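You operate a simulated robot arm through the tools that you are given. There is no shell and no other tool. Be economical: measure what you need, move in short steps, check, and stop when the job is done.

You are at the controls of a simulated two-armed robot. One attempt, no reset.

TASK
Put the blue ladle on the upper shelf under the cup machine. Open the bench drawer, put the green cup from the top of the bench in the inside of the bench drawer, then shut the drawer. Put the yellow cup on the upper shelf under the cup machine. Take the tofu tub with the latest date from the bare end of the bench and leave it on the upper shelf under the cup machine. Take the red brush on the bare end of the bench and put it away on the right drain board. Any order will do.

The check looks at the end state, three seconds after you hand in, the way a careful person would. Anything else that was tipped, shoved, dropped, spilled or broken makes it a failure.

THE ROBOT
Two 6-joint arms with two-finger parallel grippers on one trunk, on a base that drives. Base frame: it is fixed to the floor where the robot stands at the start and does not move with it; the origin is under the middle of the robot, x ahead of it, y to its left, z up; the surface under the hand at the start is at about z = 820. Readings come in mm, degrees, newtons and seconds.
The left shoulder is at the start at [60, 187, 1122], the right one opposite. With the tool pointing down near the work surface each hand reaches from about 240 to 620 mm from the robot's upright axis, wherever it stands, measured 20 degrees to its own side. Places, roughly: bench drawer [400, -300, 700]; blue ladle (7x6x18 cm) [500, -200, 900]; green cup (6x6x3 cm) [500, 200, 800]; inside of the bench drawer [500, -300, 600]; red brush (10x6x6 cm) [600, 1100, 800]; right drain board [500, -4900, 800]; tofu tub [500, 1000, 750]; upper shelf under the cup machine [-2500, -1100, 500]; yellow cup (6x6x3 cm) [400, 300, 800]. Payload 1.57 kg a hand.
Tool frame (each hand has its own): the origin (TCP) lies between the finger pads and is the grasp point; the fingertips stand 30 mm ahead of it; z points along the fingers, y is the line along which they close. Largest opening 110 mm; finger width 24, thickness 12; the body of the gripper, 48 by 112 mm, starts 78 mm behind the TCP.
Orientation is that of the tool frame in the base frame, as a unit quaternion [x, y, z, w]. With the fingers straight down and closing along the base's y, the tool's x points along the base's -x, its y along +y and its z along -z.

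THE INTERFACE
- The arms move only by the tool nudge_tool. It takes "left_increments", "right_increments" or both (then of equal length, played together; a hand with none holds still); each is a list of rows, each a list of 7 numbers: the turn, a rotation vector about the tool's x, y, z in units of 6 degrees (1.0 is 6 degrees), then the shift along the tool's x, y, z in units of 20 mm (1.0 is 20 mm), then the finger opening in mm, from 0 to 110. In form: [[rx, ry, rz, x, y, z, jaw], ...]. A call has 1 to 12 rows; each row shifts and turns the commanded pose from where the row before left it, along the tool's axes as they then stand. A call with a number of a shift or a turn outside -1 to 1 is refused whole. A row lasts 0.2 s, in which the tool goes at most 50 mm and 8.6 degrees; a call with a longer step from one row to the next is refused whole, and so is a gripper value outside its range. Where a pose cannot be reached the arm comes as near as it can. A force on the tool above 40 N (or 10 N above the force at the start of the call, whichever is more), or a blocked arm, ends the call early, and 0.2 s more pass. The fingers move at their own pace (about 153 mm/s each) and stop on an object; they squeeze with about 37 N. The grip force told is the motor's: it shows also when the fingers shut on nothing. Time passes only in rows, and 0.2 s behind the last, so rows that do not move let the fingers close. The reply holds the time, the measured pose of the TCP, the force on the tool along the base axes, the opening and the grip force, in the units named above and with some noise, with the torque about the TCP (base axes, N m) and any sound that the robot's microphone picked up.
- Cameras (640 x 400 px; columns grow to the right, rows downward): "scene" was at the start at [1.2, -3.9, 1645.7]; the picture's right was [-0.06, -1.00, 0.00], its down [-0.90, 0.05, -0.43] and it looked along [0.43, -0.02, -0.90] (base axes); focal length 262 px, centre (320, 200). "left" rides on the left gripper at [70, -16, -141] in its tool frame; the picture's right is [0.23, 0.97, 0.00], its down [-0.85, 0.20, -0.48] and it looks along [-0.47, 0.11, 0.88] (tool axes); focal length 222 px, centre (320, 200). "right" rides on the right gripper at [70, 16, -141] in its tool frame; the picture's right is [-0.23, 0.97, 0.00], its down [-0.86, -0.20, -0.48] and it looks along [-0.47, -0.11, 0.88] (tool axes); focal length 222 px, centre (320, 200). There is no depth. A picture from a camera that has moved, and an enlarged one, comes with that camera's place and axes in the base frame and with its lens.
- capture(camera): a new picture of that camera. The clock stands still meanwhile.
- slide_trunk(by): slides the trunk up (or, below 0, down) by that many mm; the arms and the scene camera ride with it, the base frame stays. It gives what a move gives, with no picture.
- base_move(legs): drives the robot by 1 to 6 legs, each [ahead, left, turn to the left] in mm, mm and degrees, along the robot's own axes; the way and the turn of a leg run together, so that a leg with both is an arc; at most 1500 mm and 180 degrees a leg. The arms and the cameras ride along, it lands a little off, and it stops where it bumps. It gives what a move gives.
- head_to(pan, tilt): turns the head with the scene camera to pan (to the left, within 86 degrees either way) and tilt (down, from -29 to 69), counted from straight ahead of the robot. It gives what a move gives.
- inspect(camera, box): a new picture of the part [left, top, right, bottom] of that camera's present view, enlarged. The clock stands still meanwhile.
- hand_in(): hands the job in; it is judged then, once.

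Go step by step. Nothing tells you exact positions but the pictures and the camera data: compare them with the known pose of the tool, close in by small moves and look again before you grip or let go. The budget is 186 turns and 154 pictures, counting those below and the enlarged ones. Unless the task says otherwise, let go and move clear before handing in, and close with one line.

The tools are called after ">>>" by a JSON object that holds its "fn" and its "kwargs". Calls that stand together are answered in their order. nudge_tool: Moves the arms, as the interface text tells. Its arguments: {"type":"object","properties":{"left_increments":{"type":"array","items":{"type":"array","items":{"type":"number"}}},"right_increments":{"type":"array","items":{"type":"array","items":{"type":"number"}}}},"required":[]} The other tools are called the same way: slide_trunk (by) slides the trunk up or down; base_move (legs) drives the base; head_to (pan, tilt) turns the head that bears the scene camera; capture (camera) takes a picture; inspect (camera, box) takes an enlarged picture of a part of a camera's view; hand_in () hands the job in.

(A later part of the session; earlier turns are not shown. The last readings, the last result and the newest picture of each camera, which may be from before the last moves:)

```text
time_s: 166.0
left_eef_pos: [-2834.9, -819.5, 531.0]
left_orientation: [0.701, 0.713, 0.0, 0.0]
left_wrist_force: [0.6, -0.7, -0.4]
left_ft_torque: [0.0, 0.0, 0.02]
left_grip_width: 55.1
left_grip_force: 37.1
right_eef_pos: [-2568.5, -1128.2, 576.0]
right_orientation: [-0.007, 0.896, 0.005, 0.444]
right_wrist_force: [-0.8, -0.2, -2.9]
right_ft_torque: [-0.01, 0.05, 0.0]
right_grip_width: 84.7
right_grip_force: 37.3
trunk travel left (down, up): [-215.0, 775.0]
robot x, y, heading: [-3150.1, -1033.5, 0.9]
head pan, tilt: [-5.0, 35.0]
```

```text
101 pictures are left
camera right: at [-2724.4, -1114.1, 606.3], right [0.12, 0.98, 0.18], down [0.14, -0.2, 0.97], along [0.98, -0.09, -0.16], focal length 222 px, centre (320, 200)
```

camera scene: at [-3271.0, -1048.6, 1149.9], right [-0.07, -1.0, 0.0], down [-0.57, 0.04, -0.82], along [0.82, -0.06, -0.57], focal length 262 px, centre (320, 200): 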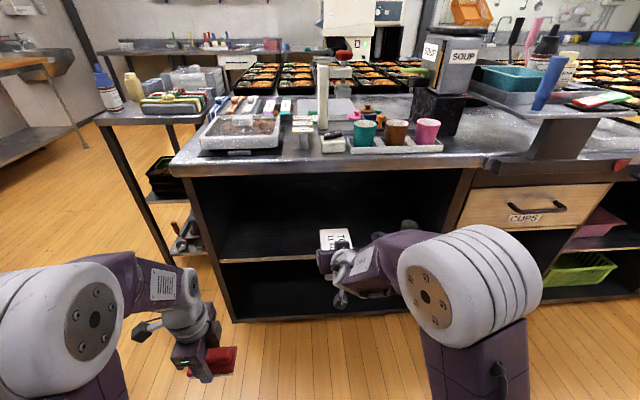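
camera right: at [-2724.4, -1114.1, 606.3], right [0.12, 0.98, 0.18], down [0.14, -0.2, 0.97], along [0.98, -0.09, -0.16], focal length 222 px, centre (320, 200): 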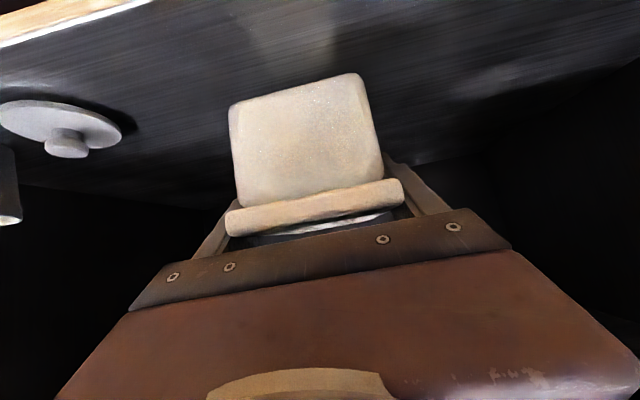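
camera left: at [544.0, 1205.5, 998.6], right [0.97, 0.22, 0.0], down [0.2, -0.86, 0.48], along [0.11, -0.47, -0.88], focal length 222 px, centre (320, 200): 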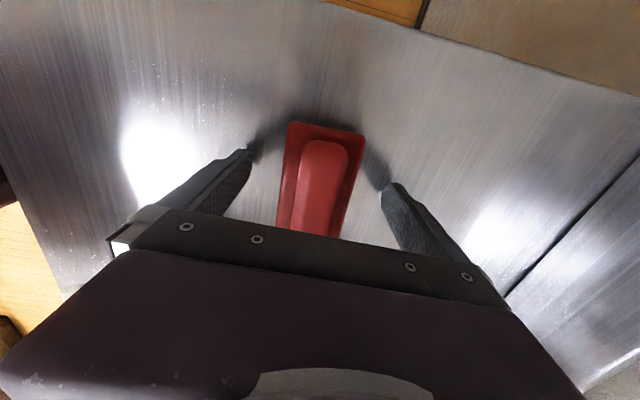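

Still above the shelf; I continue down 3 mm at a time until contact.

>>> {"fn": "nudge_tool", "kwargs": {"right_increments": [[0, 0, 0, 0.12, 0, 0.09, 75], [0, 0, 0, 0.12, 0, 0.09, 75], [0, 0, 0, 0.12, 0, 0.09, 75], [0, 0, 0, 0.12, 0, 0.09, 75], [0, 0, 0, 0.08, 0, 0.06, 75], [0, 0, 0, 0.08, 0, 0.06, 75], [0, 0, 0, 0.08, 0, 0.06, 75], [0, 0, 0, 0, 0, 0, 75]]}}

>>> {"fn": "capture", "kwargs": {"camera": "right"}}

```text
time_s: 167.8
left_eef_pos: [-2834.8, -819.3, 531.6]
left_orientation: [0.701, 0.713, 0.0, 0.0]
left_wrist_force: [0.4, -0.9, -1.5]
left_ft_torque: [0.04, -0.01, 0.0]
left_grip_width: 55.2
left_grip_force: 37.5
right_eef_pos: [-2569.7, -1125.8, 557.4]
right_orientation: [-0.008, 0.896, 0.006, 0.445]
right_wrist_force: [-1.2, 0.0, -3.0]
right_ft_torque: [-0.01, 0.05, -0.02]
right_grip_width: 84.9
right_grip_force: 36.9
trunk travel left (down, up): [-215.0, 775.0]
robot x, y, heading: [-3153.0, -1039.5, 1.0]
head pan, tilt: [-5.0, 35.0]
```

```text
100 pictures are left
camera right: at [-2724.5, -1113.1, 588.3], right [0.12, 0.98, 0.18], down [0.14, -0.2, 0.97], along [0.98, -0.09, -0.16], focal length 222 px, centre (320, 200)
```

right: 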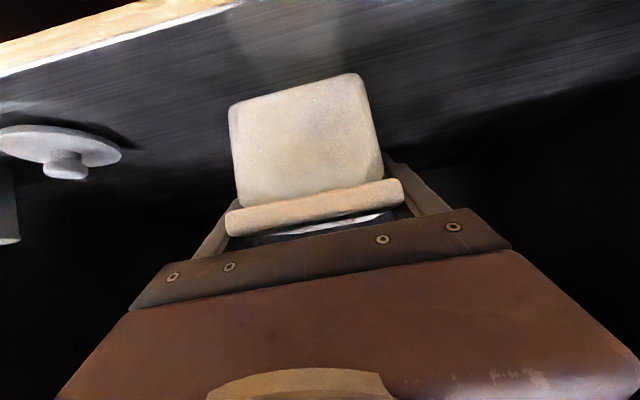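

>>> {"fn": "nudge_tool", "kwargs": {"right_increments": [[0, 0, 0, 0.08, 0, 0.06, 75], [0, 0, 0, 0.08, 0, 0.06, 75], [0, 0, 0, 0.08, 0, 0.06, 75], [0, 0, 0, 0.08, 0, 0.06, 75], [0, 0, 0, 0.08, 0, 0.06, 75], [0, 0, 0, 0.08, 0, 0.06, 75], [0, 0, 0, 0.08, 0, 0.06, 75], [0, 0, 0, 0.08, 0, 0.06, 75], [0, 0, 0, 0.08, 0, 0.06, 75], [0, 0, 0, 0.08, 0, 0.06, 75]]}}

```text
time_s: 170.0
left_eef_pos: [-2834.1, -819.1, 531.6]
left_orientation: [0.701, 0.713, 0.0, 0.0]
left_wrist_force: [-0.4, 0.0, -1.0]
left_ft_torque: [0.01, -0.01, 0.0]
left_grip_width: 55.1
left_grip_force: 36.5
right_eef_pos: [-2570.1, -1126.9, 536.9]
right_orientation: [-0.007, 0.896, 0.005, 0.445]
right_wrist_force: [0.2, 0.1, -3.2]
right_ft_torque: [0.01, 0.03, 0.01]
right_grip_width: 84.7
right_grip_force: 37.8
trunk travel left (down, up): [-215.0, 775.0]
robot x, y, heading: [-3153.9, -1041.6, 1.0]
head pan, tilt: [-5.0, 35.0]
```

The tub hasn't touched yet, so I check the view again.

>>> {"fn": "capture", "kwargs": {"camera": "right"}}

>>> {"fn": "inspect", "kwargs": {"camera": "scene", "box": [180, 140, 460, 360]}}

```text
99 pictures are left
camera right: at [-2725.1, -1113.1, 568.3], right [0.12, 0.98, 0.18], down [0.14, -0.2, 0.97], along [0.98, -0.09, -0.16], focal length 222 px, centre (320, 200)
```

right: 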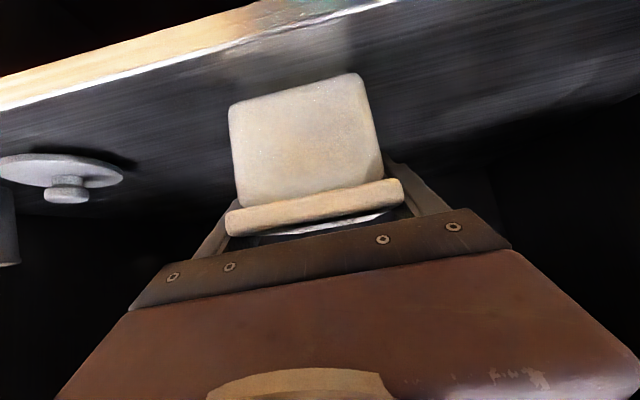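

```text
1.82 times, centred on (320, 250) of scene
camera zoom: at [-3124.9, -1046.2, 1149.9], right [-0.07, -1.0, 0.0], down [-0.57, 0.04, -0.82], along [0.82, -0.06, -0.57], focal length 476 px, centre (320, 109)
```

zoom: 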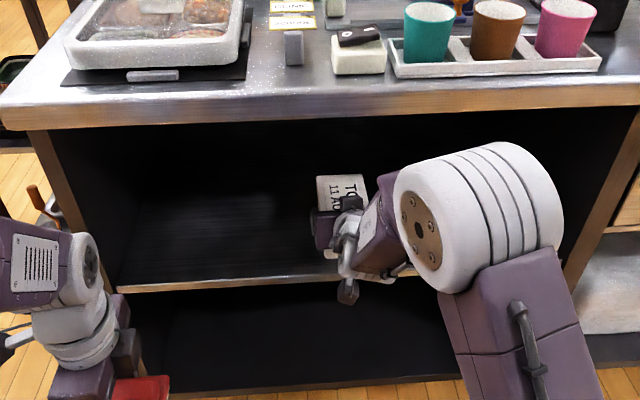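

>>> {"fn": "nudge_tool", "kwargs": {"right_increments": [[0, 0, 0, 0.08, 0, 0.06, 75], [0, 0, 0, 0.08, 0, 0.06, 75], [0, 0, 0, 0.08, 0, 0.06, 75], [0, 0, 0, 0.08, 0, 0.06, 75], [0, 0, 0, 0.08, 0, 0.06, 75], [0, 0, 0, 0.08, 0, 0.06, 75], [0, 0, 0, 0.08, 0, 0.06, 75], [0, 0, 0, 0.08, 0, 0.06, 75], [0, 0, 0, 0.08, 0, 0.06, 75], [0, 0, 0, 0.08, 0, 0.06, 75]]}}

>>> {"fn": "capture", "kwargs": {"camera": "right"}}

```text
time_s: 172.2
left_eef_pos: [-2835.9, -819.2, 533.5]
left_orientation: [0.701, 0.713, 0.002, 0.001]
left_wrist_force: [-0.7, -0.3, -1.7]
left_ft_torque: [0.01, -0.01, 0.01]
left_grip_width: 55.2
left_grip_force: 37.1
right_eef_pos: [-2570.1, -1125.8, 523.1]
right_orientation: [-0.008, 0.893, 0.006, 0.45]
right_wrist_force: [4.6, -1.1, 30.9]
right_ft_torque: [-0.19, 0.64, 0.07]
right_grip_width: 84.2
right_grip_force: 36.9
trunk travel left (down, up): [-215.0, 775.0]
robot x, y, heading: [-3150.6, -1043.1, 0.8]
head pan, tilt: [-5.0, 35.0]
```

```text
97 pictures are left
camera right: at [-2725.6, -1112.9, 551.5], right [0.12, 0.98, 0.19], down [0.13, -0.2, 0.97], along [0.98, -0.09, -0.15], focal length 222 px, centre (320, 200)
```

right: 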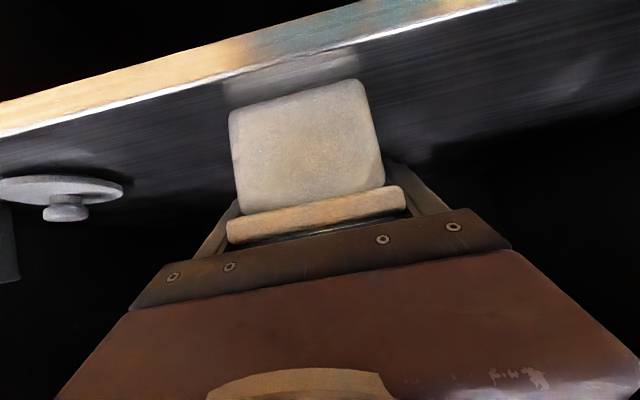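

The tub has settled on the shelf. I open and withdraw straight back.

>>> {"fn": "nudge_tool", "kwargs": {"right_increments": [[0, 0, 0, -0.12, 0, -0.09, 75], [0, 0, 0, 0, 0, 0, 95], [0, 0, 0, 0, 0, 0, 108], [0, 0, 0, 0, 0, 0, 108], [0, 0, 0, 0.3, 0, -0.4, 108], [0, 0, 0, 0.605, 0, -0.797, 108], [0, 0, 0, 0.605, 0, -0.797, 108], [0, 0, 0, 0.605, 0, -0.797, 108], [0, 0, 0, 0.605, 0, -0.797, 108], [0, 0, 0, 0.605, 0, -0.797, 108], [0, 0, 0, 0, 0, 0, 108]]}}

>>> {"fn": "capture", "kwargs": {"camera": "right"}}

```text
time_s: 174.6
left_eef_pos: [-2834.3, -819.2, 530.9]
left_orientation: [0.702, 0.712, 0.001, 0.0]
left_wrist_force: [-0.6, -0.3, -1.1]
left_ft_torque: [-0.04, -0.01, 0.0]
left_grip_width: 55.1
left_grip_force: 37.1
right_eef_pos: [-2672.2, -1117.4, 536.0]
right_orientation: [-0.008, 0.897, 0.001, 0.443]
right_wrist_force: [1.5, 0.7, 0.3]
right_ft_torque: [0.03, 0.01, -0.01]
right_grip_width: 107.9
right_grip_force: 0.2
right hand out of reach, approached as far as the arm can: row 9, 10
trunk travel left (down, up): [-215.0, 775.0]
robot x, y, heading: [-3152.9, -1040.5, 0.9]
head pan, tilt: [-5.0, 35.0]
```

```text
96 pictures are left
camera right: at [-2827.0, -1104.0, 567.6], right [0.12, 0.98, 0.18], down [0.14, -0.19, 0.97], along [0.98, -0.09, -0.16], focal length 222 px, centre (320, 200)
```

right: 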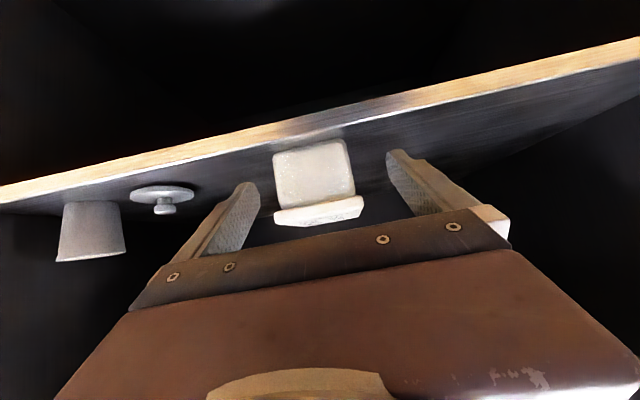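

The tub stands on the upper shelf. I back off, raise the trunk and bring the right hand upright again, then look down the aisle.

>>> {"fn": "base_move", "kwargs": {"legs": [[-170, 0, 0]]}}

>>> {"fn": "slide_trunk", "kwargs": {"by": 535}}

>>> {"fn": "nudge_tool", "kwargs": {"right_increments": [[0, 1, 0, 0, 0, 0, 80], [0, 1, 0, 0, 0, 0, 80], [0, 1, 0, 0, 0, 0, 80], [0, 1, 0, 0, 0, 0, 80], [0, 1, 0, 0, 0, 0, 80], [0, 1, 0, 0, 0, 0, 80], [0, 1, 0, 0, 0, 0, 80], [0, 1, 0, 0, 0, 0, 80], [0, 0.8, 0, 0, 0, 0, 80], [0, 0, 0, 0, 0, 0, 80]]}}

>>> {"fn": "head_to", "kwargs": {"pan": -80, "tilt": 25}}

>>> {"fn": "capture", "kwargs": {"camera": "scene"}}

```text
time_s: 176.1
left_eef_pos: [-3008.5, -821.9, 531.4]
left_orientation: [0.702, 0.712, -0.001, 0.0]
left_wrist_force: [0.4, 0.0, -1.1]
left_ft_torque: [0.01, 0.01, -0.01]
left_grip_width: 55.1
left_grip_force: 36.8
right_eef_pos: [-2845.7, -1121.2, 536.8]
right_orientation: [-0.007, 0.896, 0.0, 0.444]
right_wrist_force: [-0.1, -0.1, -0.2]
right_ft_torque: [0.01, 0.01, 0.02]
right_grip_width: 107.7
right_grip_force: 0.0
trunk travel left (down, up): [-215.0, 775.0]
robot x, y, heading: [-3327.8, -1041.4, 0.8]
head pan, tilt: [-5.0, 35.0]
```

```text
refused: 535 is not a number from -400 to 400
```

```text
time_s: 178.3
left_eef_pos: [-3009.1, -821.3, 531.7]
left_orientation: [0.701, 0.713, 0.0, 0.0]
left_wrist_force: [0.5, 0.2, -0.6]
left_ft_torque: [0.01, -0.06, 0.01]
left_grip_width: 54.9
left_grip_force: 37.0
right_eef_pos: [-2843.4, -1126.5, 537.9]
right_orientation: [-0.003, 1.0, -0.009, 0.024]
right_wrist_force: [-1.2, -0.3, 0.1]
right_ft_torque: [0.03, 0.01, -0.02]
right_grip_width: 80.1
right_grip_force: 0.1
right hand out of reach, approached as far as the arm can: row 4, 5
trunk travel left (down, up): [-215.0, 775.0]
robot x, y, heading: [-3328.5, -1038.8, 0.6]
head pan, tilt: [-5.0, 35.0]
```

```text
time_s: 179.7
left_eef_pos: [-3008.3, -822.5, 531.7]
left_orientation: [0.702, 0.712, 0.0, 0.0]
left_wrist_force: [0.0, -0.4, -0.7]
left_ft_torque: [0.05, 0.04, 0.01]
left_grip_width: 55.0
left_grip_force: 37.0
right_eef_pos: [-2844.0, -1128.0, 537.4]
right_orientation: [-0.003, 1.0, -0.009, 0.025]
right_wrist_force: [0.2, 0.8, 0.1]
right_ft_torque: [0.0, -0.03, 0.0]
right_grip_width: 80.0
right_grip_force: 0.0
trunk travel left (down, up): [-215.0, 775.0]
robot x, y, heading: [-3327.6, -1039.7, 1.0]
head pan, tilt: [-80.0, 25.0]
```

```text
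95 pictures are left
camera scene: at [-3369.3, -1133.2, 1165.7], right [-0.98, -0.19, 0.0], down [-0.08, 0.41, -0.91], along [0.17, -0.89, -0.42], focal length 262 px, centre (320, 200)
```

scene: 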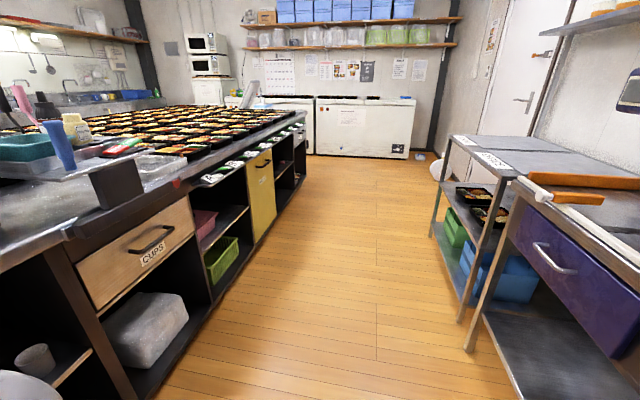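

The aisle is clear. I raise the trunk and strafe down the aisle toward the far end.

>>> {"fn": "slide_trunk", "kwargs": {"by": 400}}

>>> {"fn": "slide_trunk", "kwargs": {"by": 135}}

>>> {"fn": "base_move", "kwargs": {"legs": [[0, -1400, -1], [0, -1400, 0]]}}

>>> {"fn": "head_to", "kwargs": {"pan": -60, "tilt": 25}}

>>> {"fn": "capture", "kwargs": {"camera": "scene"}}

>>> {"fn": "head_to", "kwargs": {"pan": -5, "tilt": 20}}

>>> {"fn": "capture", "kwargs": {"camera": "scene"}}

```text
time_s: 183.6
left_eef_pos: [-3008.9, -822.8, 932.3]
left_orientation: [0.701, 0.713, 0.0, -0.001]
left_wrist_force: [-0.3, 0.5, -0.9]
left_ft_torque: [0.0, 0.01, 0.02]
left_grip_width: 54.9
left_grip_force: 36.8
right_eef_pos: [-2843.4, -1127.4, 936.1]
right_orientation: [-0.003, 1.0, -0.009, 0.025]
right_wrist_force: [0.9, -0.1, -0.6]
right_ft_torque: [0.02, 0.03, -0.01]
right_grip_width: 80.0
right_grip_force: 0.1
trunk travel left (down, up): [-615.0, 375.0]
robot x, y, heading: [-3326.6, -1042.7, 1.0]
head pan, tilt: [-80.0, 25.0]
```

```text
time_s: 185.2
left_eef_pos: [-3007.9, -821.7, 1066.4]
left_orientation: [0.702, 0.713, 0.001, 0.0]
left_wrist_force: [1.2, 0.2, -1.0]
left_ft_torque: [0.01, 0.01, 0.03]
left_grip_width: 55.1
left_grip_force: 37.2
right_eef_pos: [-2844.6, -1127.9, 1071.3]
right_orientation: [-0.003, 1.0, -0.008, 0.025]
right_wrist_force: [0.0, 0.3, -0.1]
right_ft_torque: [-0.02, 0.01, 0.01]
right_grip_width: 79.8
right_grip_force: 0.0
trunk travel left (down, up): [-750.0, 240.0]
robot x, y, heading: [-3328.5, -1044.1, 0.9]
head pan, tilt: [-80.0, 25.0]
```

```text
time_s: 198.8
left_eef_pos: [-3012.0, -3647.9, 1067.1]
left_orientation: [0.715, 0.699, 0.0, 0.0]
left_wrist_force: [-0.2, -0.3, -1.2]
left_ft_torque: [-0.03, 0.0, -0.01]
left_grip_width: 55.2
left_grip_force: 36.8
right_eef_pos: [-2859.1, -3958.1, 1070.9]
right_orientation: [0.016, 1.0, -0.009, 0.026]
right_wrist_force: [0.4, 0.6, -0.8]
right_ft_torque: [0.02, 0.02, 0.02]
right_grip_width: 80.0
right_grip_force: 0.1
trunk travel left (down, up): [-750.0, 240.0]
robot x, y, heading: [-3341.6, -3857.5, -1.2]
head pan, tilt: [-80.0, 25.0]
```

```text
time_s: 199.7
left_eef_pos: [-3011.0, -3647.5, 1067.4]
left_orientation: [0.715, 0.699, 0.0, 0.0]
left_wrist_force: [0.6, 1.0, -0.3]
left_ft_torque: [0.03, 0.03, 0.0]
left_grip_width: 55.3
left_grip_force: 37.1
right_eef_pos: [-2858.8, -3959.6, 1071.8]
right_orientation: [0.016, 1.0, -0.009, 0.025]
right_wrist_force: [0.0, 0.8, -1.1]
right_ft_torque: [0.01, -0.02, 0.01]
right_grip_width: 79.7
right_grip_force: 0.1
trunk travel left (down, up): [-750.0, 240.0]
robot x, y, heading: [-3333.0, -3855.6, -1.4]
head pan, tilt: [-60.0, 25.0]
```

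```text
94 pictures are left
camera scene: at [-3354.2, -3934.8, 1700.7], right [-0.88, -0.48, 0.0], down [-0.2, 0.37, -0.91], along [0.44, -0.8, -0.42], focal length 262 px, centre (320, 200)
```

scene: 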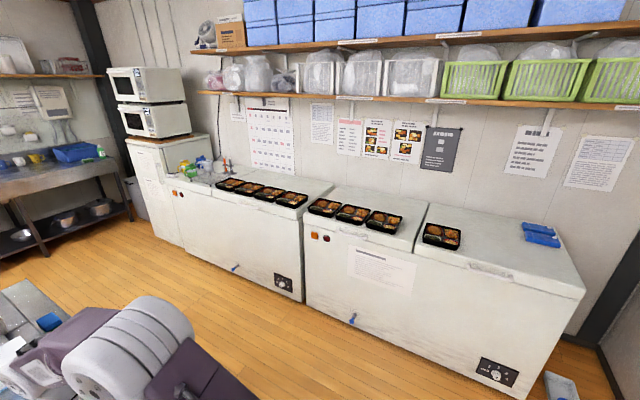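

```text
time_s: 200.9
left_eef_pos: [-3011.6, -3647.3, 1067.0]
left_orientation: [0.715, 0.699, 0.0, 0.0]
left_wrist_force: [0.0, 0.4, -1.1]
left_ft_torque: [0.03, 0.0, -0.02]
left_grip_width: 55.1
left_grip_force: 37.3
right_eef_pos: [-2858.2, -3960.0, 1071.0]
right_orientation: [0.016, 1.0, -0.009, 0.025]
right_wrist_force: [-0.1, 0.5, 0.2]
right_ft_torque: [0.01, 0.01, 0.0]
right_grip_width: 80.0
right_grip_force: 0.0
trunk travel left (down, up): [-750.0, 240.0]
robot x, y, heading: [-3341.0, -3852.9, -1.6]
head pan, tilt: [-5.0, 20.0]
```

```text
93 pictures are left
camera scene: at [-3305.8, -3864.1, 1708.7], right [-0.11, -0.99, 0.0], down [-0.34, 0.04, -0.94], along [0.93, -0.1, -0.34], focal length 262 px, centre (320, 200)
```

scene: 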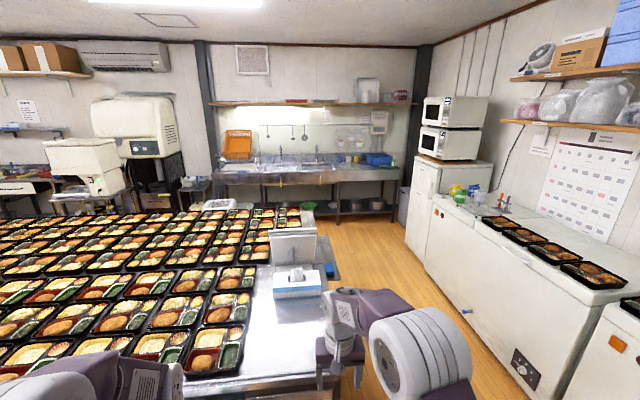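

I'll go round the counter's end through the corridor between it (y about -4030) and the freezers (y about -5215), in the middle at y = -4630.

>>> {"fn": "base_move", "kwargs": {"legs": [[0, -770, 1.5]]}}

>>> {"fn": "head_to", "kwargs": {"pan": 0, "tilt": 35}}

>>> {"fn": "capture", "kwargs": {"camera": "scene"}}

```text
time_s: 205.0
left_eef_pos: [-3022.1, -4400.4, 1068.0]
left_orientation: [0.701, 0.713, 0.0, 0.0]
left_wrist_force: [-0.1, -0.1, -0.7]
left_ft_torque: [-0.01, 0.01, 0.01]
left_grip_width: 55.3
left_grip_force: 36.7
right_eef_pos: [-2857.5, -4704.4, 1071.9]
right_orientation: [-0.003, 1.0, -0.009, 0.025]
right_wrist_force: [0.2, -0.8, 0.1]
right_ft_torque: [0.01, -0.03, 0.02]
right_grip_width: 80.2
right_grip_force: 0.1
trunk travel left (down, up): [-750.0, 240.0]
robot x, y, heading: [-3338.8, -4620.7, 0.9]
head pan, tilt: [-5.0, 20.0]
```

```text
time_s: 205.8
left_eef_pos: [-3021.9, -4400.4, 1067.8]
left_orientation: [0.702, 0.712, 0.0, 0.0]
left_wrist_force: [0.1, 0.2, -0.6]
left_ft_torque: [-0.01, -0.01, -0.02]
left_grip_width: 55.4
left_grip_force: 37.2
right_eef_pos: [-2857.6, -4706.7, 1071.6]
right_orientation: [-0.003, 1.0, -0.009, 0.025]
right_wrist_force: [0.1, 0.3, -0.2]
right_ft_torque: [-0.01, 0.0, -0.03]
right_grip_width: 79.8
right_grip_force: 0.0
trunk travel left (down, up): [-750.0, 240.0]
robot x, y, heading: [-3337.4, -4618.1, 0.8]
head pan, tilt: [0.0, 35.0]
```

```text
92 pictures are left
camera scene: at [-3312.6, -4620.0, 1685.0], right [0.02, -1.0, 0.0], down [-0.57, -0.01, -0.82], along [0.82, 0.01, -0.57], focal length 262 px, centre (320, 200)
```

scene: 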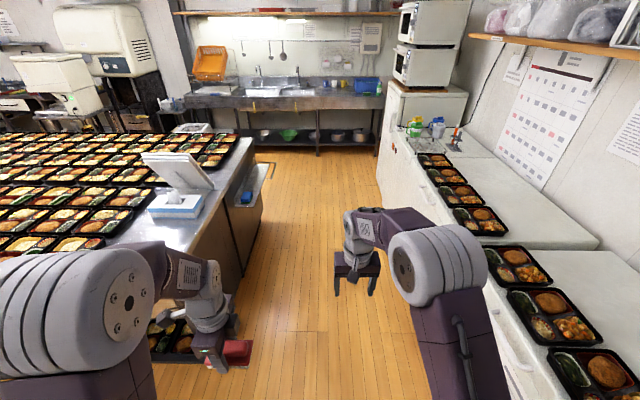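

The corridor is clear. I drive ahead 2400 mm in two legs, and look again.

>>> {"fn": "base_move", "kwargs": {"legs": [[1200, 0, -0.8], [1200, 0, 0]]}}

>>> {"fn": "head_to", "kwargs": {"pan": -10, "tilt": 30}}

>>> {"fn": "capture", "kwargs": {"camera": "scene"}}

```text
time_s: 217.5
left_eef_pos: [-642.8, -4351.8, 1067.6]
left_orientation: [0.705, 0.709, 0.0, 0.0]
left_wrist_force: [-0.1, 0.3, -1.1]
left_ft_torque: [0.0, 0.0, -0.03]
left_grip_width: 55.1
left_grip_force: 37.1
right_eef_pos: [-480.2, -4658.6, 1072.2]
right_orientation: [0.001, 1.0, -0.009, 0.025]
right_wrist_force: [-0.5, 0.5, -0.1]
right_ft_torque: [-0.01, 0.03, -0.03]
right_grip_width: 80.0
right_grip_force: 0.1
trunk travel left (down, up): [-750.0, 240.0]
robot x, y, heading: [-962.7, -4568.6, 0.5]
head pan, tilt: [0.0, 35.0]
```

```text
time_s: 218.2
left_eef_pos: [-641.7, -4352.3, 1065.7]
left_orientation: [0.705, 0.71, 0.0, 0.0]
left_wrist_force: [1.1, -0.6, -1.0]
left_ft_torque: [-0.01, 0.03, 0.04]
left_grip_width: 55.4
left_grip_force: 37.2
right_eef_pos: [-480.1, -4657.1, 1072.2]
right_orientation: [0.001, 1.0, -0.009, 0.026]
right_wrist_force: [0.1, -0.9, -0.3]
right_ft_torque: [-0.01, 0.02, -0.01]
right_grip_width: 80.2
right_grip_force: 0.0
trunk travel left (down, up): [-750.0, 240.0]
robot x, y, heading: [-963.1, -4568.9, 0.5]
head pan, tilt: [-10.0, 30.0]
```

```text
91 pictures are left
camera scene: at [-932.9, -4583.8, 1692.7], right [-0.17, -0.99, 0.0], down [-0.49, 0.08, -0.87], along [0.85, -0.14, -0.5], focal length 262 px, centre (320, 200)
```

scene: 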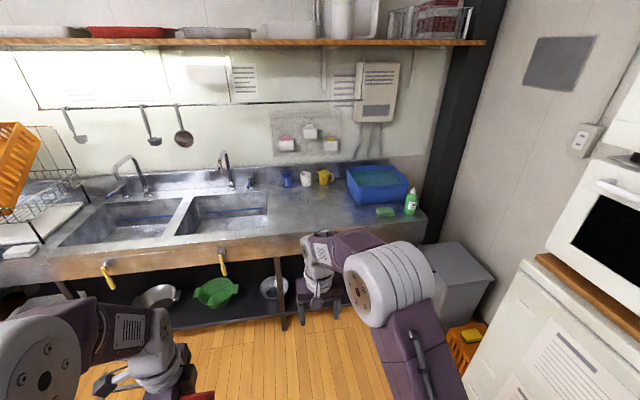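

The right drain board is the flat area right of the basins; free space is around (330, -4650). I drive up to it.

>>> {"fn": "base_move", "kwargs": {"legs": [[0, -100, -0.5], [700, 0, 0]]}}

>>> {"fn": "head_to", "kwargs": {"pan": 0, "tilt": 55}}

>>> {"fn": "capture", "kwargs": {"camera": "scene"}}

```text
time_s: 222.8
left_eef_pos: [74.3, -4454.9, 1067.1]
left_orientation: [0.707, 0.707, 0.0, 0.001]
left_wrist_force: [0.4, 0.0, -0.5]
left_ft_torque: [0.0, 0.01, 0.02]
left_grip_width: 55.0
left_grip_force: 36.9
right_eef_pos: [232.4, -4762.7, 1072.0]
right_orientation: [0.005, 1.0, -0.009, 0.025]
right_wrist_force: [-0.2, 0.3, 0.5]
right_ft_torque: [0.03, 0.0, 0.03]
right_grip_width: 80.1
right_grip_force: 0.1
trunk travel left (down, up): [-750.0, 240.0]
robot x, y, heading: [-249.9, -4668.9, -0.0]
head pan, tilt: [-10.0, 30.0]
```

```text
time_s: 223.7
left_eef_pos: [73.8, -4454.7, 1066.8]
left_orientation: [0.707, 0.707, 0.0, 0.0]
left_wrist_force: [-0.8, 0.6, -0.6]
left_ft_torque: [0.02, 0.0, 0.01]
left_grip_width: 55.1
left_grip_force: 37.1
right_eef_pos: [233.5, -4763.3, 1071.8]
right_orientation: [0.005, 1.0, -0.01, 0.026]
right_wrist_force: [0.2, -0.3, -0.1]
right_ft_torque: [0.02, -0.02, 0.04]
right_grip_width: 80.1
right_grip_force: 0.0
trunk travel left (down, up): [-750.0, 240.0]
robot x, y, heading: [-248.0, -4671.9, -0.1]
head pan, tilt: [0.0, 55.0]
```

```text
90 pictures are left
camera scene: at [-235.8, -4669.7, 1656.7], right [0.0, -1.0, 0.0], down [-0.82, 0.0, -0.57], along [0.57, 0.0, -0.82], focal length 262 px, centre (320, 200)
```

scene: 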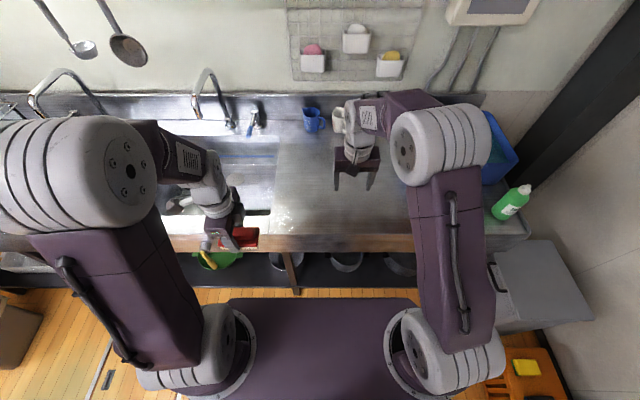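

The free board area is about x 250–500, y -4500 to -4750. I move 50 mm ahead and bring the left hand over (320, -4620).

>>> {"fn": "base_move", "kwargs": {"legs": [[48, 0, 0]]}}

>>> {"fn": "nudge_tool", "kwargs": {"left_increments": [[0, 0, 0, -0.75, 0.89, 0, 40], [0, 0, 0, -0.75, 0.89, 0, 40], [0, 0, 0, -0.75, 0.89, 0, 40], [0, 0, 0, -0.75, 0.89, 0, 40], [0, 0, 0, -0.75, 0.89, 0, 40], [0, 0, 0, -0.75, 0.89, 0, 40], [0, 0, 0, -0.75, 0.89, 0, 40], [0, 0, 0, -0.75, 0.89, 0, 40], [0, 0, 0, -0.75, 0.89, 0, 40], [0, 0, 0, -0.75, 0.89, 0, 40], [0, 0, 0, -0.75, 0.89, 0, 40], [0, 0, 0, 0, 0, 0, 40]]}}

>>> {"fn": "nudge_tool", "kwargs": {"left_increments": [[0, 0, 0, 0, 0, 1, 40], [0, 0, 0, 0, 0, 1, 40], [0, 0, 0, 0, 0, 1, 40], [0, 0, 0, 0, 0, 1, 40], [0, 0, 0, 0, 0, 1, 40], [0, 0, 0, 0, 0, 1, 40], [0, 0, 0, 0, 0, 1, 40], [0, 0, 0, 0, 0, 0, 40]]}}

>>> {"fn": "capture", "kwargs": {"camera": "left"}}

>>> {"fn": "capture", "kwargs": {"camera": "scene"}}

```text
time_s: 224.6
left_eef_pos: [117.4, -4454.5, 1068.3]
left_orientation: [0.707, 0.707, 0.002, 0.002]
left_wrist_force: [0.1, -0.1, -1.4]
left_ft_torque: [0.03, -0.08, -0.02]
left_grip_width: 55.1
left_grip_force: 36.8
right_eef_pos: [277.5, -4764.1, 1073.8]
right_orientation: [0.005, 1.0, -0.009, 0.028]
right_wrist_force: [-1.1, -0.2, -0.5]
right_ft_torque: [-0.02, -0.06, 0.0]
right_grip_width: 80.0
right_grip_force: 0.0
trunk travel left (down, up): [-750.0, 240.0]
robot x, y, heading: [-199.1, -4671.5, 0.1]
head pan, tilt: [0.0, 55.0]
```

```text
time_s: 227.2
left_eef_pos: [318.4, -4620.9, 1067.3]
left_orientation: [0.707, 0.707, 0.0, 0.0]
left_wrist_force: [0.2, 0.6, -0.5]
left_ft_torque: [0.01, -0.01, -0.01]
left_grip_width: 55.2
left_grip_force: 36.8
right_eef_pos: [281.4, -4763.2, 1071.7]
right_orientation: [0.005, 1.0, -0.009, 0.025]
right_wrist_force: [0.7, -0.1, 0.2]
right_ft_torque: [0.0, 0.02, 0.03]
right_grip_width: 80.1
right_grip_force: 0.0
trunk travel left (down, up): [-750.0, 240.0]
robot x, y, heading: [-198.0, -4668.8, 0.3]
head pan, tilt: [0.0, 55.0]
```

```text
time_s: 229.0
left_eef_pos: [316.8, -4620.3, 928.5]
left_orientation: [0.707, 0.707, 0.0, -0.001]
left_wrist_force: [-0.4, 0.9, -1.4]
left_ft_torque: [0.0, 0.03, 0.01]
left_grip_width: 55.2
left_grip_force: 37.0
right_eef_pos: [282.5, -4763.9, 1072.8]
right_orientation: [0.005, 1.0, -0.009, 0.025]
right_wrist_force: [-0.4, -0.4, -0.9]
right_ft_torque: [-0.01, -0.01, -0.02]
right_grip_width: 80.1
right_grip_force: 0.0
trunk travel left (down, up): [-750.0, 240.0]
robot x, y, heading: [-202.5, -4672.4, -0.1]
head pan, tilt: [0.0, 55.0]
```

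```text
89 pictures are left
camera left: at [301.2, -4551.0, 1069.1], right [0.97, 0.23, 0.0], down [0.2, -0.86, 0.48], along [0.11, -0.47, -0.88], focal length 222 px, centre (320, 200)
```

left: 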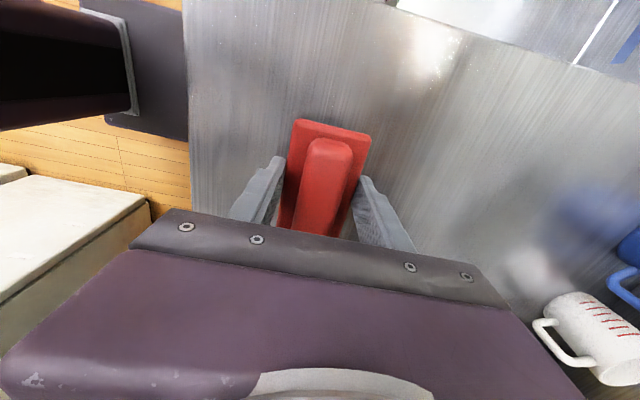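

```text
88 pictures are left
camera scene: at [-187.9, -4669.7, 1656.7], right [0.0, -1.0, 0.0], down [-0.82, 0.0, -0.57], along [0.57, 0.0, -0.82], focal length 262 px, centre (320, 200)
```

scene: 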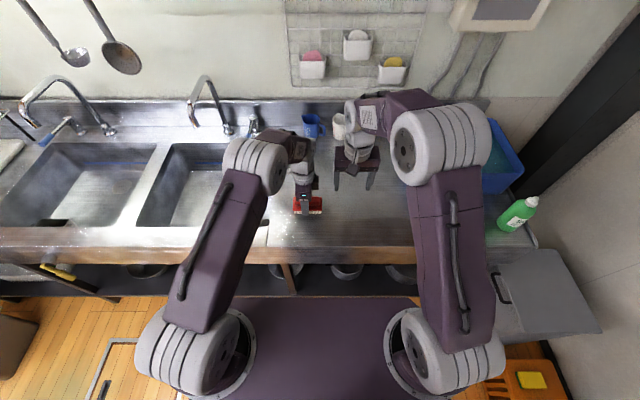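

Over the bare board. I lower slowly until contact.

>>> {"fn": "nudge_tool", "kwargs": {"left_increments": [[0, 0, 0, 0, 0, 0.5, 40], [0, 0, 0, 0, 0, 0.5, 40], [0, 0, 0, 0, 0, 0.5, 40], [0, 0, 0, 0, 0, 0.25, 40], [0, 0, 0, 0, 0, 0.15, 40], [0, 0, 0, 0, 0, 0.15, 40], [0, 0, 0, 0, 0, 0.15, 40], [0, 0, 0, 0, 0, 0.15, 40], [0, 0, 0, 0, 0, 0.15, 40], [0, 0, 0, 0, 0, 0.15, 40]]}}

>>> {"fn": "nudge_tool", "kwargs": {"left_increments": [[0, 0, 0, 0, 0, 0.12, 40], [0, 0, 0, 0, 0, 0.12, 40], [0, 0, 0, 0, 0, 0.12, 40], [0, 0, 0, 0, 0, 0.12, 40], [0, 0, 0, 0, 0, 0.12, 40], [0, 0, 0, 0, 0, 0.12, 40]]}}

```text
time_s: 231.2
left_eef_pos: [315.4, -4620.2, 879.6]
left_orientation: [0.707, 0.707, 0.001, 0.001]
left_wrist_force: [-13.8, 3.4, 28.8]
left_ft_torque: [0.09, 1.39, -0.04]
left_grip_width: 55.4
left_grip_force: 37.0
right_eef_pos: [278.7, -4763.3, 1073.7]
right_orientation: [0.005, 1.0, -0.009, 0.028]
right_wrist_force: [-0.6, 0.0, -0.3]
right_ft_torque: [0.02, 0.03, -0.01]
right_grip_width: 80.1
right_grip_force: 0.0
trunk travel left (down, up): [-750.0, 240.0]
robot x, y, heading: [-198.2, -4671.4, 0.1]
head pan, tilt: [0.0, 55.0]
stopped in row 10 (left hand): the force on the tool passed its limit at 44 N (the readings are from after the stop); the commanded pose is now the measured one
```

```text
time_s: 231.6
left_eef_pos: [314.6, -4620.1, 878.8]
left_orientation: [0.707, 0.708, 0.002, 0.002]
left_wrist_force: [-16.3, 2.5, 32.1]
left_ft_torque: [0.09, 1.63, -0.06]
left_grip_width: 55.1
left_grip_force: 37.0
right_eef_pos: [277.8, -4762.8, 1074.1]
right_orientation: [0.004, 1.0, -0.008, 0.027]
right_wrist_force: [1.0, 0.0, 0.9]
right_ft_torque: [0.01, 0.02, 0.0]
right_grip_width: 80.0
right_grip_force: 0.1
trunk travel left (down, up): [-750.0, 240.0]
robot x, y, heading: [-200.3, -4669.6, -0.2]
head pan, tilt: [0.0, 55.0]
stopped in row 2 (left hand): the force on the tool passed its limit at 46 N (the readings are from after the stop); the commanded pose is now the measured one
```

The brush is down. I ease up 2 mm, open, and lift away.

>>> {"fn": "nudge_tool", "kwargs": {"left_increments": [[0, 0, 0, 0, 0, -0.12, 40], [0, 0, 0, 0, 0, 0, 55], [0, 0, 0, 0, 0, 0, 75], [0, 0, 0, 0, 0, 0, 85], [0, 0, 0, 0, 0, -0.5, 85], [0, 0, 0, 0, 0, -1, 85], [0, 0, 0, 0, 0, -1, 85], [0, 0, 0, 0, 0, -1, 85], [0, 0, 0, 0, 0, -1, 85], [0, 0, 0, 0, 0, -1, 85], [0, 0, 0, 0, 0, -1, 85], [0, 0, 0, 0, 0, -1, 85]]}}

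>>> {"fn": "capture", "kwargs": {"camera": "left"}}

```text
time_s: 234.2
left_eef_pos: [319.2, -4623.1, 1029.4]
left_orientation: [0.707, 0.707, 0.002, 0.002]
left_wrist_force: [0.1, 0.7, -0.1]
left_ft_torque: [0.01, 0.0, 0.01]
left_grip_width: 84.8
left_grip_force: 0.1
right_eef_pos: [280.8, -4763.0, 1072.3]
right_orientation: [0.005, 1.0, -0.009, 0.025]
right_wrist_force: [-0.2, 0.2, -0.1]
right_ft_torque: [0.03, 0.01, 0.02]
right_grip_width: 79.9
right_grip_force: 0.1
trunk travel left (down, up): [-750.0, 240.0]
robot x, y, heading: [-199.9, -4668.4, 0.0]
head pan, tilt: [0.0, 55.0]
```

```text
87 pictures are left
camera left: at [302.7, -4553.3, 1169.3], right [0.97, 0.23, 0.01], down [0.2, -0.85, 0.48], along [0.11, -0.47, -0.88], focal length 222 px, centre (320, 200)
```

left: 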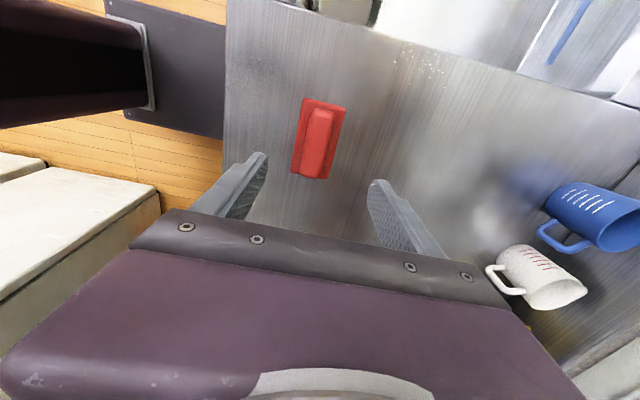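

The brush stands on the drain board. I retract the left hand and return along the known clear route.

>>> {"fn": "nudge_tool", "kwargs": {"left_increments": [[0, 0, 0, 0, -1, -0.3, 85], [0, 0, 0, 0.5, -1, -0.3, 85], [0, 0, 0, 0.5, -1, -0.3, 85], [0, 0, 0, 0.5, -1, -0.3, 85], [0, 0, 0, 0.5, -1, -0.3, 85], [0, 0, 0, 0.5, -1, -0.3, 85], [0, 0, 0, 0.5, -1, -0.3, 85], [0, 0, 0, 0.5, 0, 0, 85], [0, 0, 0, 0.5, 0, 0, 85], [0, 0, 0, 0.5, 0, 0, 85], [0, 0, 0, 0.5, 0, 0, 85]]}}

>>> {"fn": "base_move", "kwargs": {"legs": [[-150, 0, 0], [0, 55, 0], [-1400, 0, 0], [-1400, 0, 0]]}}

```text
time_s: 236.6
left_eef_pos: [177.0, -4519.5, 1070.4]
left_orientation: [0.706, 0.708, 0.001, 0.003]
left_wrist_force: [0.3, -0.1, -0.3]
left_ft_torque: [0.0, -0.01, -0.04]
left_grip_width: 85.0
left_grip_force: 0.1
right_eef_pos: [281.6, -4762.5, 1071.9]
right_orientation: [0.004, 1.0, -0.009, 0.024]
right_wrist_force: [0.4, 0.9, -0.1]
right_ft_torque: [-0.01, 0.0, -0.01]
right_grip_width: 80.0
right_grip_force: 0.1
trunk travel left (down, up): [-750.0, 240.0]
robot x, y, heading: [-198.7, -4670.5, -0.4]
head pan, tilt: [0.0, 55.0]
```

```text
time_s: 251.8
left_eef_pos: [-2795.1, -4432.4, 1069.3]
left_orientation: [0.716, 0.699, 0.002, 0.001]
left_wrist_force: [-0.3, 0.0, 0.9]
left_ft_torque: [-0.03, 0.0, -0.04]
left_grip_width: 85.2
left_grip_force: 0.1
right_eef_pos: [-2695.8, -4676.4, 1071.6]
right_orientation: [0.016, 1.0, -0.01, 0.025]
right_wrist_force: [-0.2, -0.5, -0.4]
right_ft_torque: [0.03, 0.01, -0.01]
right_grip_width: 79.9
right_grip_force: 0.0
trunk travel left (down, up): [-750.0, 240.0]
robot x, y, heading: [-3177.5, -4572.7, -1.4]
head pan, tilt: [0.0, 55.0]
```

>>> {"fn": "base_move", "kwargs": {"legs": [[-155, 0, 1.4], [0, 1300, 0], [0, 1300, 0]]}}

```text
time_s: 265.4
left_eef_pos: [-2931.2, -1839.8, 1069.7]
left_orientation: [0.712, 0.702, 0.002, 0.002]
left_wrist_force: [-0.2, 0.0, -0.2]
left_ft_torque: [-0.02, -0.01, 0.01]
left_grip_width: 85.0
left_grip_force: 0.2
right_eef_pos: [-2832.9, -2083.1, 1072.0]
right_orientation: [0.011, 1.0, -0.009, 0.025]
right_wrist_force: [-0.2, -0.2, -1.0]
right_ft_torque: [0.01, 0.01, 0.02]
right_grip_width: 79.9
right_grip_force: 0.0
trunk travel left (down, up): [-750.0, 240.0]
robot x, y, heading: [-3309.7, -1981.4, -0.7]
head pan, tilt: [0.0, 55.0]
```

>>> {"fn": "base_move", "kwargs": {"legs": [[0, 1230, 0.7], [0, 1230, 0], [1350, 0, 0], [1350, 0, 0], [0, -450, 0]]}}

>>> {"fn": "head_to", "kwargs": {"pan": -10, "tilt": 40}}

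>>> {"fn": "capture", "kwargs": {"camera": "scene"}}

```text
time_s: 292.4
left_eef_pos: [-201.5, 116.3, 1069.4]
left_orientation: [0.709, 0.705, 0.001, 0.002]
left_wrist_force: [0.6, -1.4, 0.5]
left_ft_torque: [0.02, -0.01, -0.01]
left_grip_width: 84.9
left_grip_force: 0.1
right_eef_pos: [-99.3, -127.1, 1071.8]
right_orientation: [0.008, 1.0, -0.01, 0.025]
right_wrist_force: [0.3, 0.0, -0.4]
right_ft_torque: [0.03, 0.02, 0.04]
right_grip_width: 80.2
right_grip_force: 0.0
trunk travel left (down, up): [-750.0, 240.0]
robot x, y, heading: [-581.7, -31.8, -0.1]
head pan, tilt: [0.0, 55.0]
```

```text
time_s: 293.2
left_eef_pos: [-200.6, 115.7, 1070.1]
left_orientation: [0.709, 0.705, 0.002, 0.002]
left_wrist_force: [-0.5, 0.0, 0.0]
left_ft_torque: [-0.03, 0.0, -0.01]
left_grip_width: 85.1
left_grip_force: 0.1
right_eef_pos: [-98.9, -127.5, 1071.8]
right_orientation: [0.006, 1.0, -0.009, 0.025]
right_wrist_force: [0.2, -0.6, -0.7]
right_ft_torque: [0.0, 0.01, 0.0]
right_grip_width: 80.1
right_grip_force: 0.0
trunk travel left (down, up): [-750.0, 240.0]
robot x, y, heading: [-578.6, -32.3, -0.5]
head pan, tilt: [-10.0, 40.0]
```

```text
86 pictures are left
camera scene: at [-556.8, -46.8, 1677.3], right [-0.18, -0.98, 0.0], down [-0.63, 0.12, -0.77], along [0.75, -0.14, -0.64], focal length 262 px, centre (320, 200)
```

scene: 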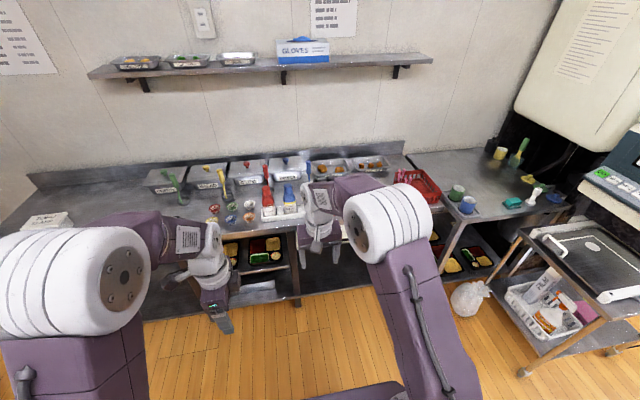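

I'm back in front of the bench. I'll first take the green cup with the left hand (diagonal finger closing avoids its neighbours), so I drive in and turn the left hand 45 degrees.

>>> {"fn": "base_move", "kwargs": {"legs": [[0, 50, 0.5], [560, 0, 0]]}}

>>> {"fn": "nudge_tool", "kwargs": {"left_increments": [[0, 0, -1, 0, 0, 0, 85], [0, 0, -1, 0, 0, 0, 85], [0, 0, -1, 0, 0, 0, 85], [0, 0, -1, 0, 0, 0, 85], [0, 0, -1, 0, 0, 0, 85], [0, 0, -1, 0, 0, 0, 85], [0, 0, -1, 0, 0, 0, 85], [0, 0, -0.5, 0, 0, 0, 85], [0, 0, 0, 0, 0, 0, 85]]}}

>>> {"fn": "head_to", "kwargs": {"pan": 0, "tilt": 62}}

>>> {"fn": "capture", "kwargs": {"camera": "scene"}}

>>> {"fn": "capture", "kwargs": {"camera": "left"}}

```text
time_s: 296.9
left_eef_pos: [359.8, 170.2, 1069.2]
left_orientation: [0.706, 0.708, 0.003, 0.002]
left_wrist_force: [0.2, 0.0, 0.5]
left_ft_torque: [-0.08, 0.02, 0.0]
left_grip_width: 84.8
left_grip_force: 0.0
right_eef_pos: [464.9, -71.0, 1072.3]
right_orientation: [0.004, 1.0, -0.009, 0.026]
right_wrist_force: [0.0, -0.5, -0.3]
right_ft_torque: [0.04, 0.01, 0.02]
right_grip_width: 79.9
right_grip_force: 0.1
trunk travel left (down, up): [-750.0, 240.0]
robot x, y, heading: [-16.8, 22.1, 0.2]
head pan, tilt: [-10.0, 40.0]
```

```text
time_s: 298.9
left_eef_pos: [360.8, 169.3, 1069.6]
left_orientation: [0.381, 0.925, 0.001, 0.002]
left_wrist_force: [-0.5, 0.2, 0.4]
left_ft_torque: [0.02, -0.04, 0.0]
left_grip_width: 84.8
left_grip_force: 0.0
right_eef_pos: [465.2, -72.4, 1072.1]
right_orientation: [0.003, 1.0, -0.009, 0.025]
right_wrist_force: [-0.4, 0.0, -0.1]
right_ft_torque: [0.02, -0.02, 0.02]
right_grip_width: 79.7
right_grip_force: 0.0
trunk travel left (down, up): [-750.0, 240.0]
robot x, y, heading: [-17.0, 22.7, 0.0]
head pan, tilt: [-10.0, 40.0]
```

```text
time_s: 299.8
left_eef_pos: [360.9, 169.8, 1069.4]
left_orientation: [0.382, 0.924, 0.001, 0.003]
left_wrist_force: [0.0, 0.2, 0.0]
left_ft_torque: [0.0, 0.0, -0.01]
left_grip_width: 85.0
left_grip_force: 0.0
right_eef_pos: [463.9, -70.8, 1070.7]
right_orientation: [0.003, 1.0, -0.009, 0.025]
right_wrist_force: [0.3, 0.3, 1.3]
right_ft_torque: [0.03, 0.0, 0.01]
right_grip_width: 79.9
right_grip_force: 0.0
trunk travel left (down, up): [-750.0, 240.0]
robot x, y, heading: [-16.6, 18.6, 0.2]
head pan, tilt: [0.0, 62.0]
```

```text
85 pictures are left
camera scene: at [-12.7, 20.5, 1648.4], right [0.0, -1.0, 0.0], down [-0.88, 0.0, -0.47], along [0.47, 0.0, -0.88], focal length 262 px, centre (320, 200)
```

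scene: 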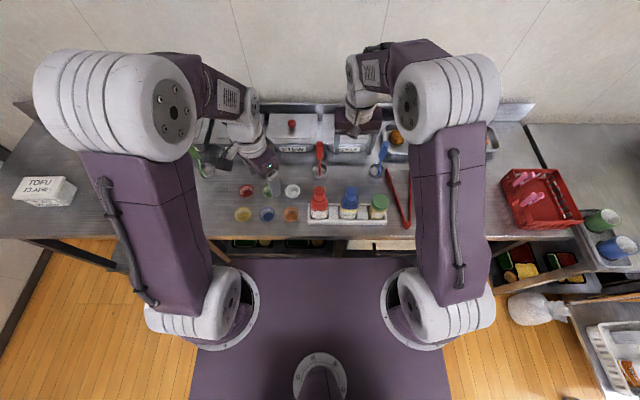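

```text
84 pictures are left
camera left: at [299.7, 208.1, 1210.2], right [0.53, 0.85, 0.0], down [0.74, -0.46, 0.48], along [0.41, -0.25, -0.88], focal length 222 px, centre (320, 200)
```

left: 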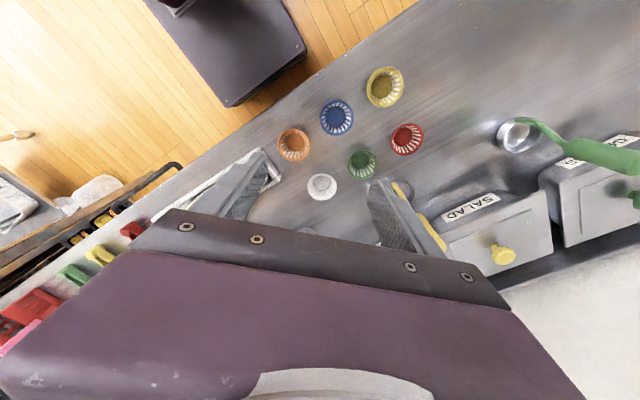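

The green cup is at about (452, 203). I bring the left hand above it.

>>> {"fn": "nudge_tool", "kwargs": {"left_increments": [[0, 0, 0, -0.293, 0.63, 0.99, 85], [0, 0, 0, -0.293, 0.63, 0.99, 85], [0, 0, 0, -0.293, 0.63, 0.99, 85], [0, 0, 0, -0.293, 0.63, 0.99, 85], [0, 0, 0, -0.293, 0.63, 0.99, 85], [0, 0, 0, -0.293, 0.63, 0.99, 85], [0, 0, 0, -0.293, 0.63, 0.99, 85], [0, 0, 0, 0, 0, 0, 85]]}}

>>> {"fn": "capture", "kwargs": {"camera": "left"}}

>>> {"fn": "inspect", "kwargs": {"camera": "scene", "box": [180, 110, 340, 240]}}

```text
time_s: 301.6
left_eef_pos: [452.5, 205.7, 932.4]
left_orientation: [0.381, 0.924, 0.001, 0.003]
left_wrist_force: [0.0, 0.1, 0.4]
left_ft_torque: [-0.05, 0.0, -0.02]
left_grip_width: 85.0
left_grip_force: 0.1
right_eef_pos: [464.4, -70.6, 1072.1]
right_orientation: [0.003, 1.0, -0.009, 0.026]
right_wrist_force: [-0.1, -0.3, 0.3]
right_ft_torque: [0.0, -0.02, 0.01]
right_grip_width: 80.0
right_grip_force: 0.0
trunk travel left (down, up): [-750.0, 240.0]
robot x, y, heading: [-18.5, 22.9, 0.2]
head pan, tilt: [0.0, 62.0]
```

```text
83 pictures are left
camera left: at [391.4, 242.3, 1072.2], right [0.53, 0.85, 0.0], down [0.74, -0.46, 0.48], along [0.41, -0.25, -0.88], focal length 222 px, centre (320, 200)
```

left: 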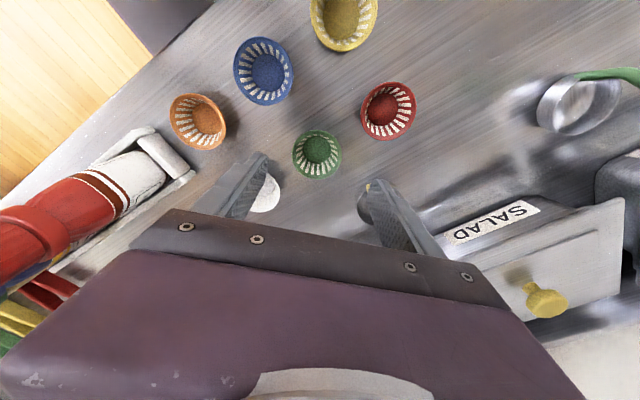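

```text
3.08 times, centred on (260, 175) of scene
camera zoom: at [-13.3, 20.5, 1648.3], right [0.0, -1.0, 0.0], down [-0.88, 0.0, -0.47], along [0.47, 0.0, -0.88], focal length 806 px, centre (505, 277)
```

zoom: 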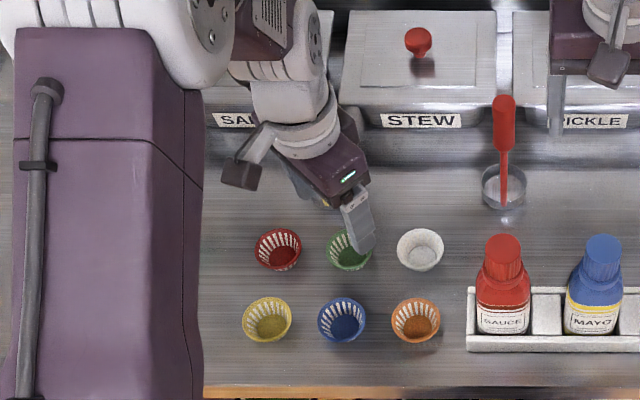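

Aligned. I descend and close on the green cup.

>>> {"fn": "nudge_tool", "kwargs": {"left_increments": [[0, 0, 0, 0.07, -0.14, 0.8, 84], [0, 0, 0, 0, 0, 0.8, 84], [0, 0, 0, 0, 0, 0.8, 84], [0, 0, 0, 0, 0, 0.8, 84], [0, 0, 0, 0, 0, 0.55, 84], [0, 0, 0, 0, 0, 0, 84]]}}

>>> {"fn": "capture", "kwargs": {"camera": "left"}}

```text
time_s: 303.0
left_eef_pos: [450.6, 201.3, 855.3]
left_orientation: [0.381, 0.924, 0.001, 0.003]
left_wrist_force: [-0.3, -0.1, 0.3]
left_ft_torque: [0.02, 0.02, 0.03]
left_grip_width: 83.9
left_grip_force: 0.0
right_eef_pos: [464.5, -70.9, 1071.7]
right_orientation: [0.002, 1.0, -0.008, 0.025]
right_wrist_force: [-0.5, -0.2, -1.0]
right_ft_torque: [-0.03, 0.0, 0.01]
right_grip_width: 80.0
right_grip_force: 0.1
trunk travel left (down, up): [-750.0, 240.0]
robot x, y, heading: [-17.0, 24.1, 0.3]
head pan, tilt: [0.0, 62.0]
```

```text
81 pictures are left
camera left: at [389.2, 239.4, 996.0], right [0.53, 0.85, 0.0], down [0.74, -0.46, 0.48], along [0.41, -0.25, -0.88], focal length 222 px, centre (320, 200)
```

left: 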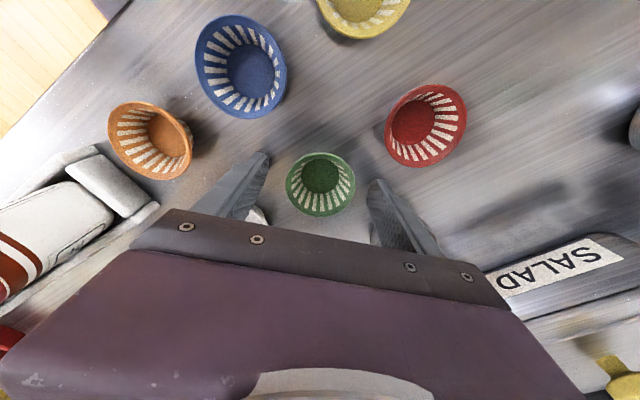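

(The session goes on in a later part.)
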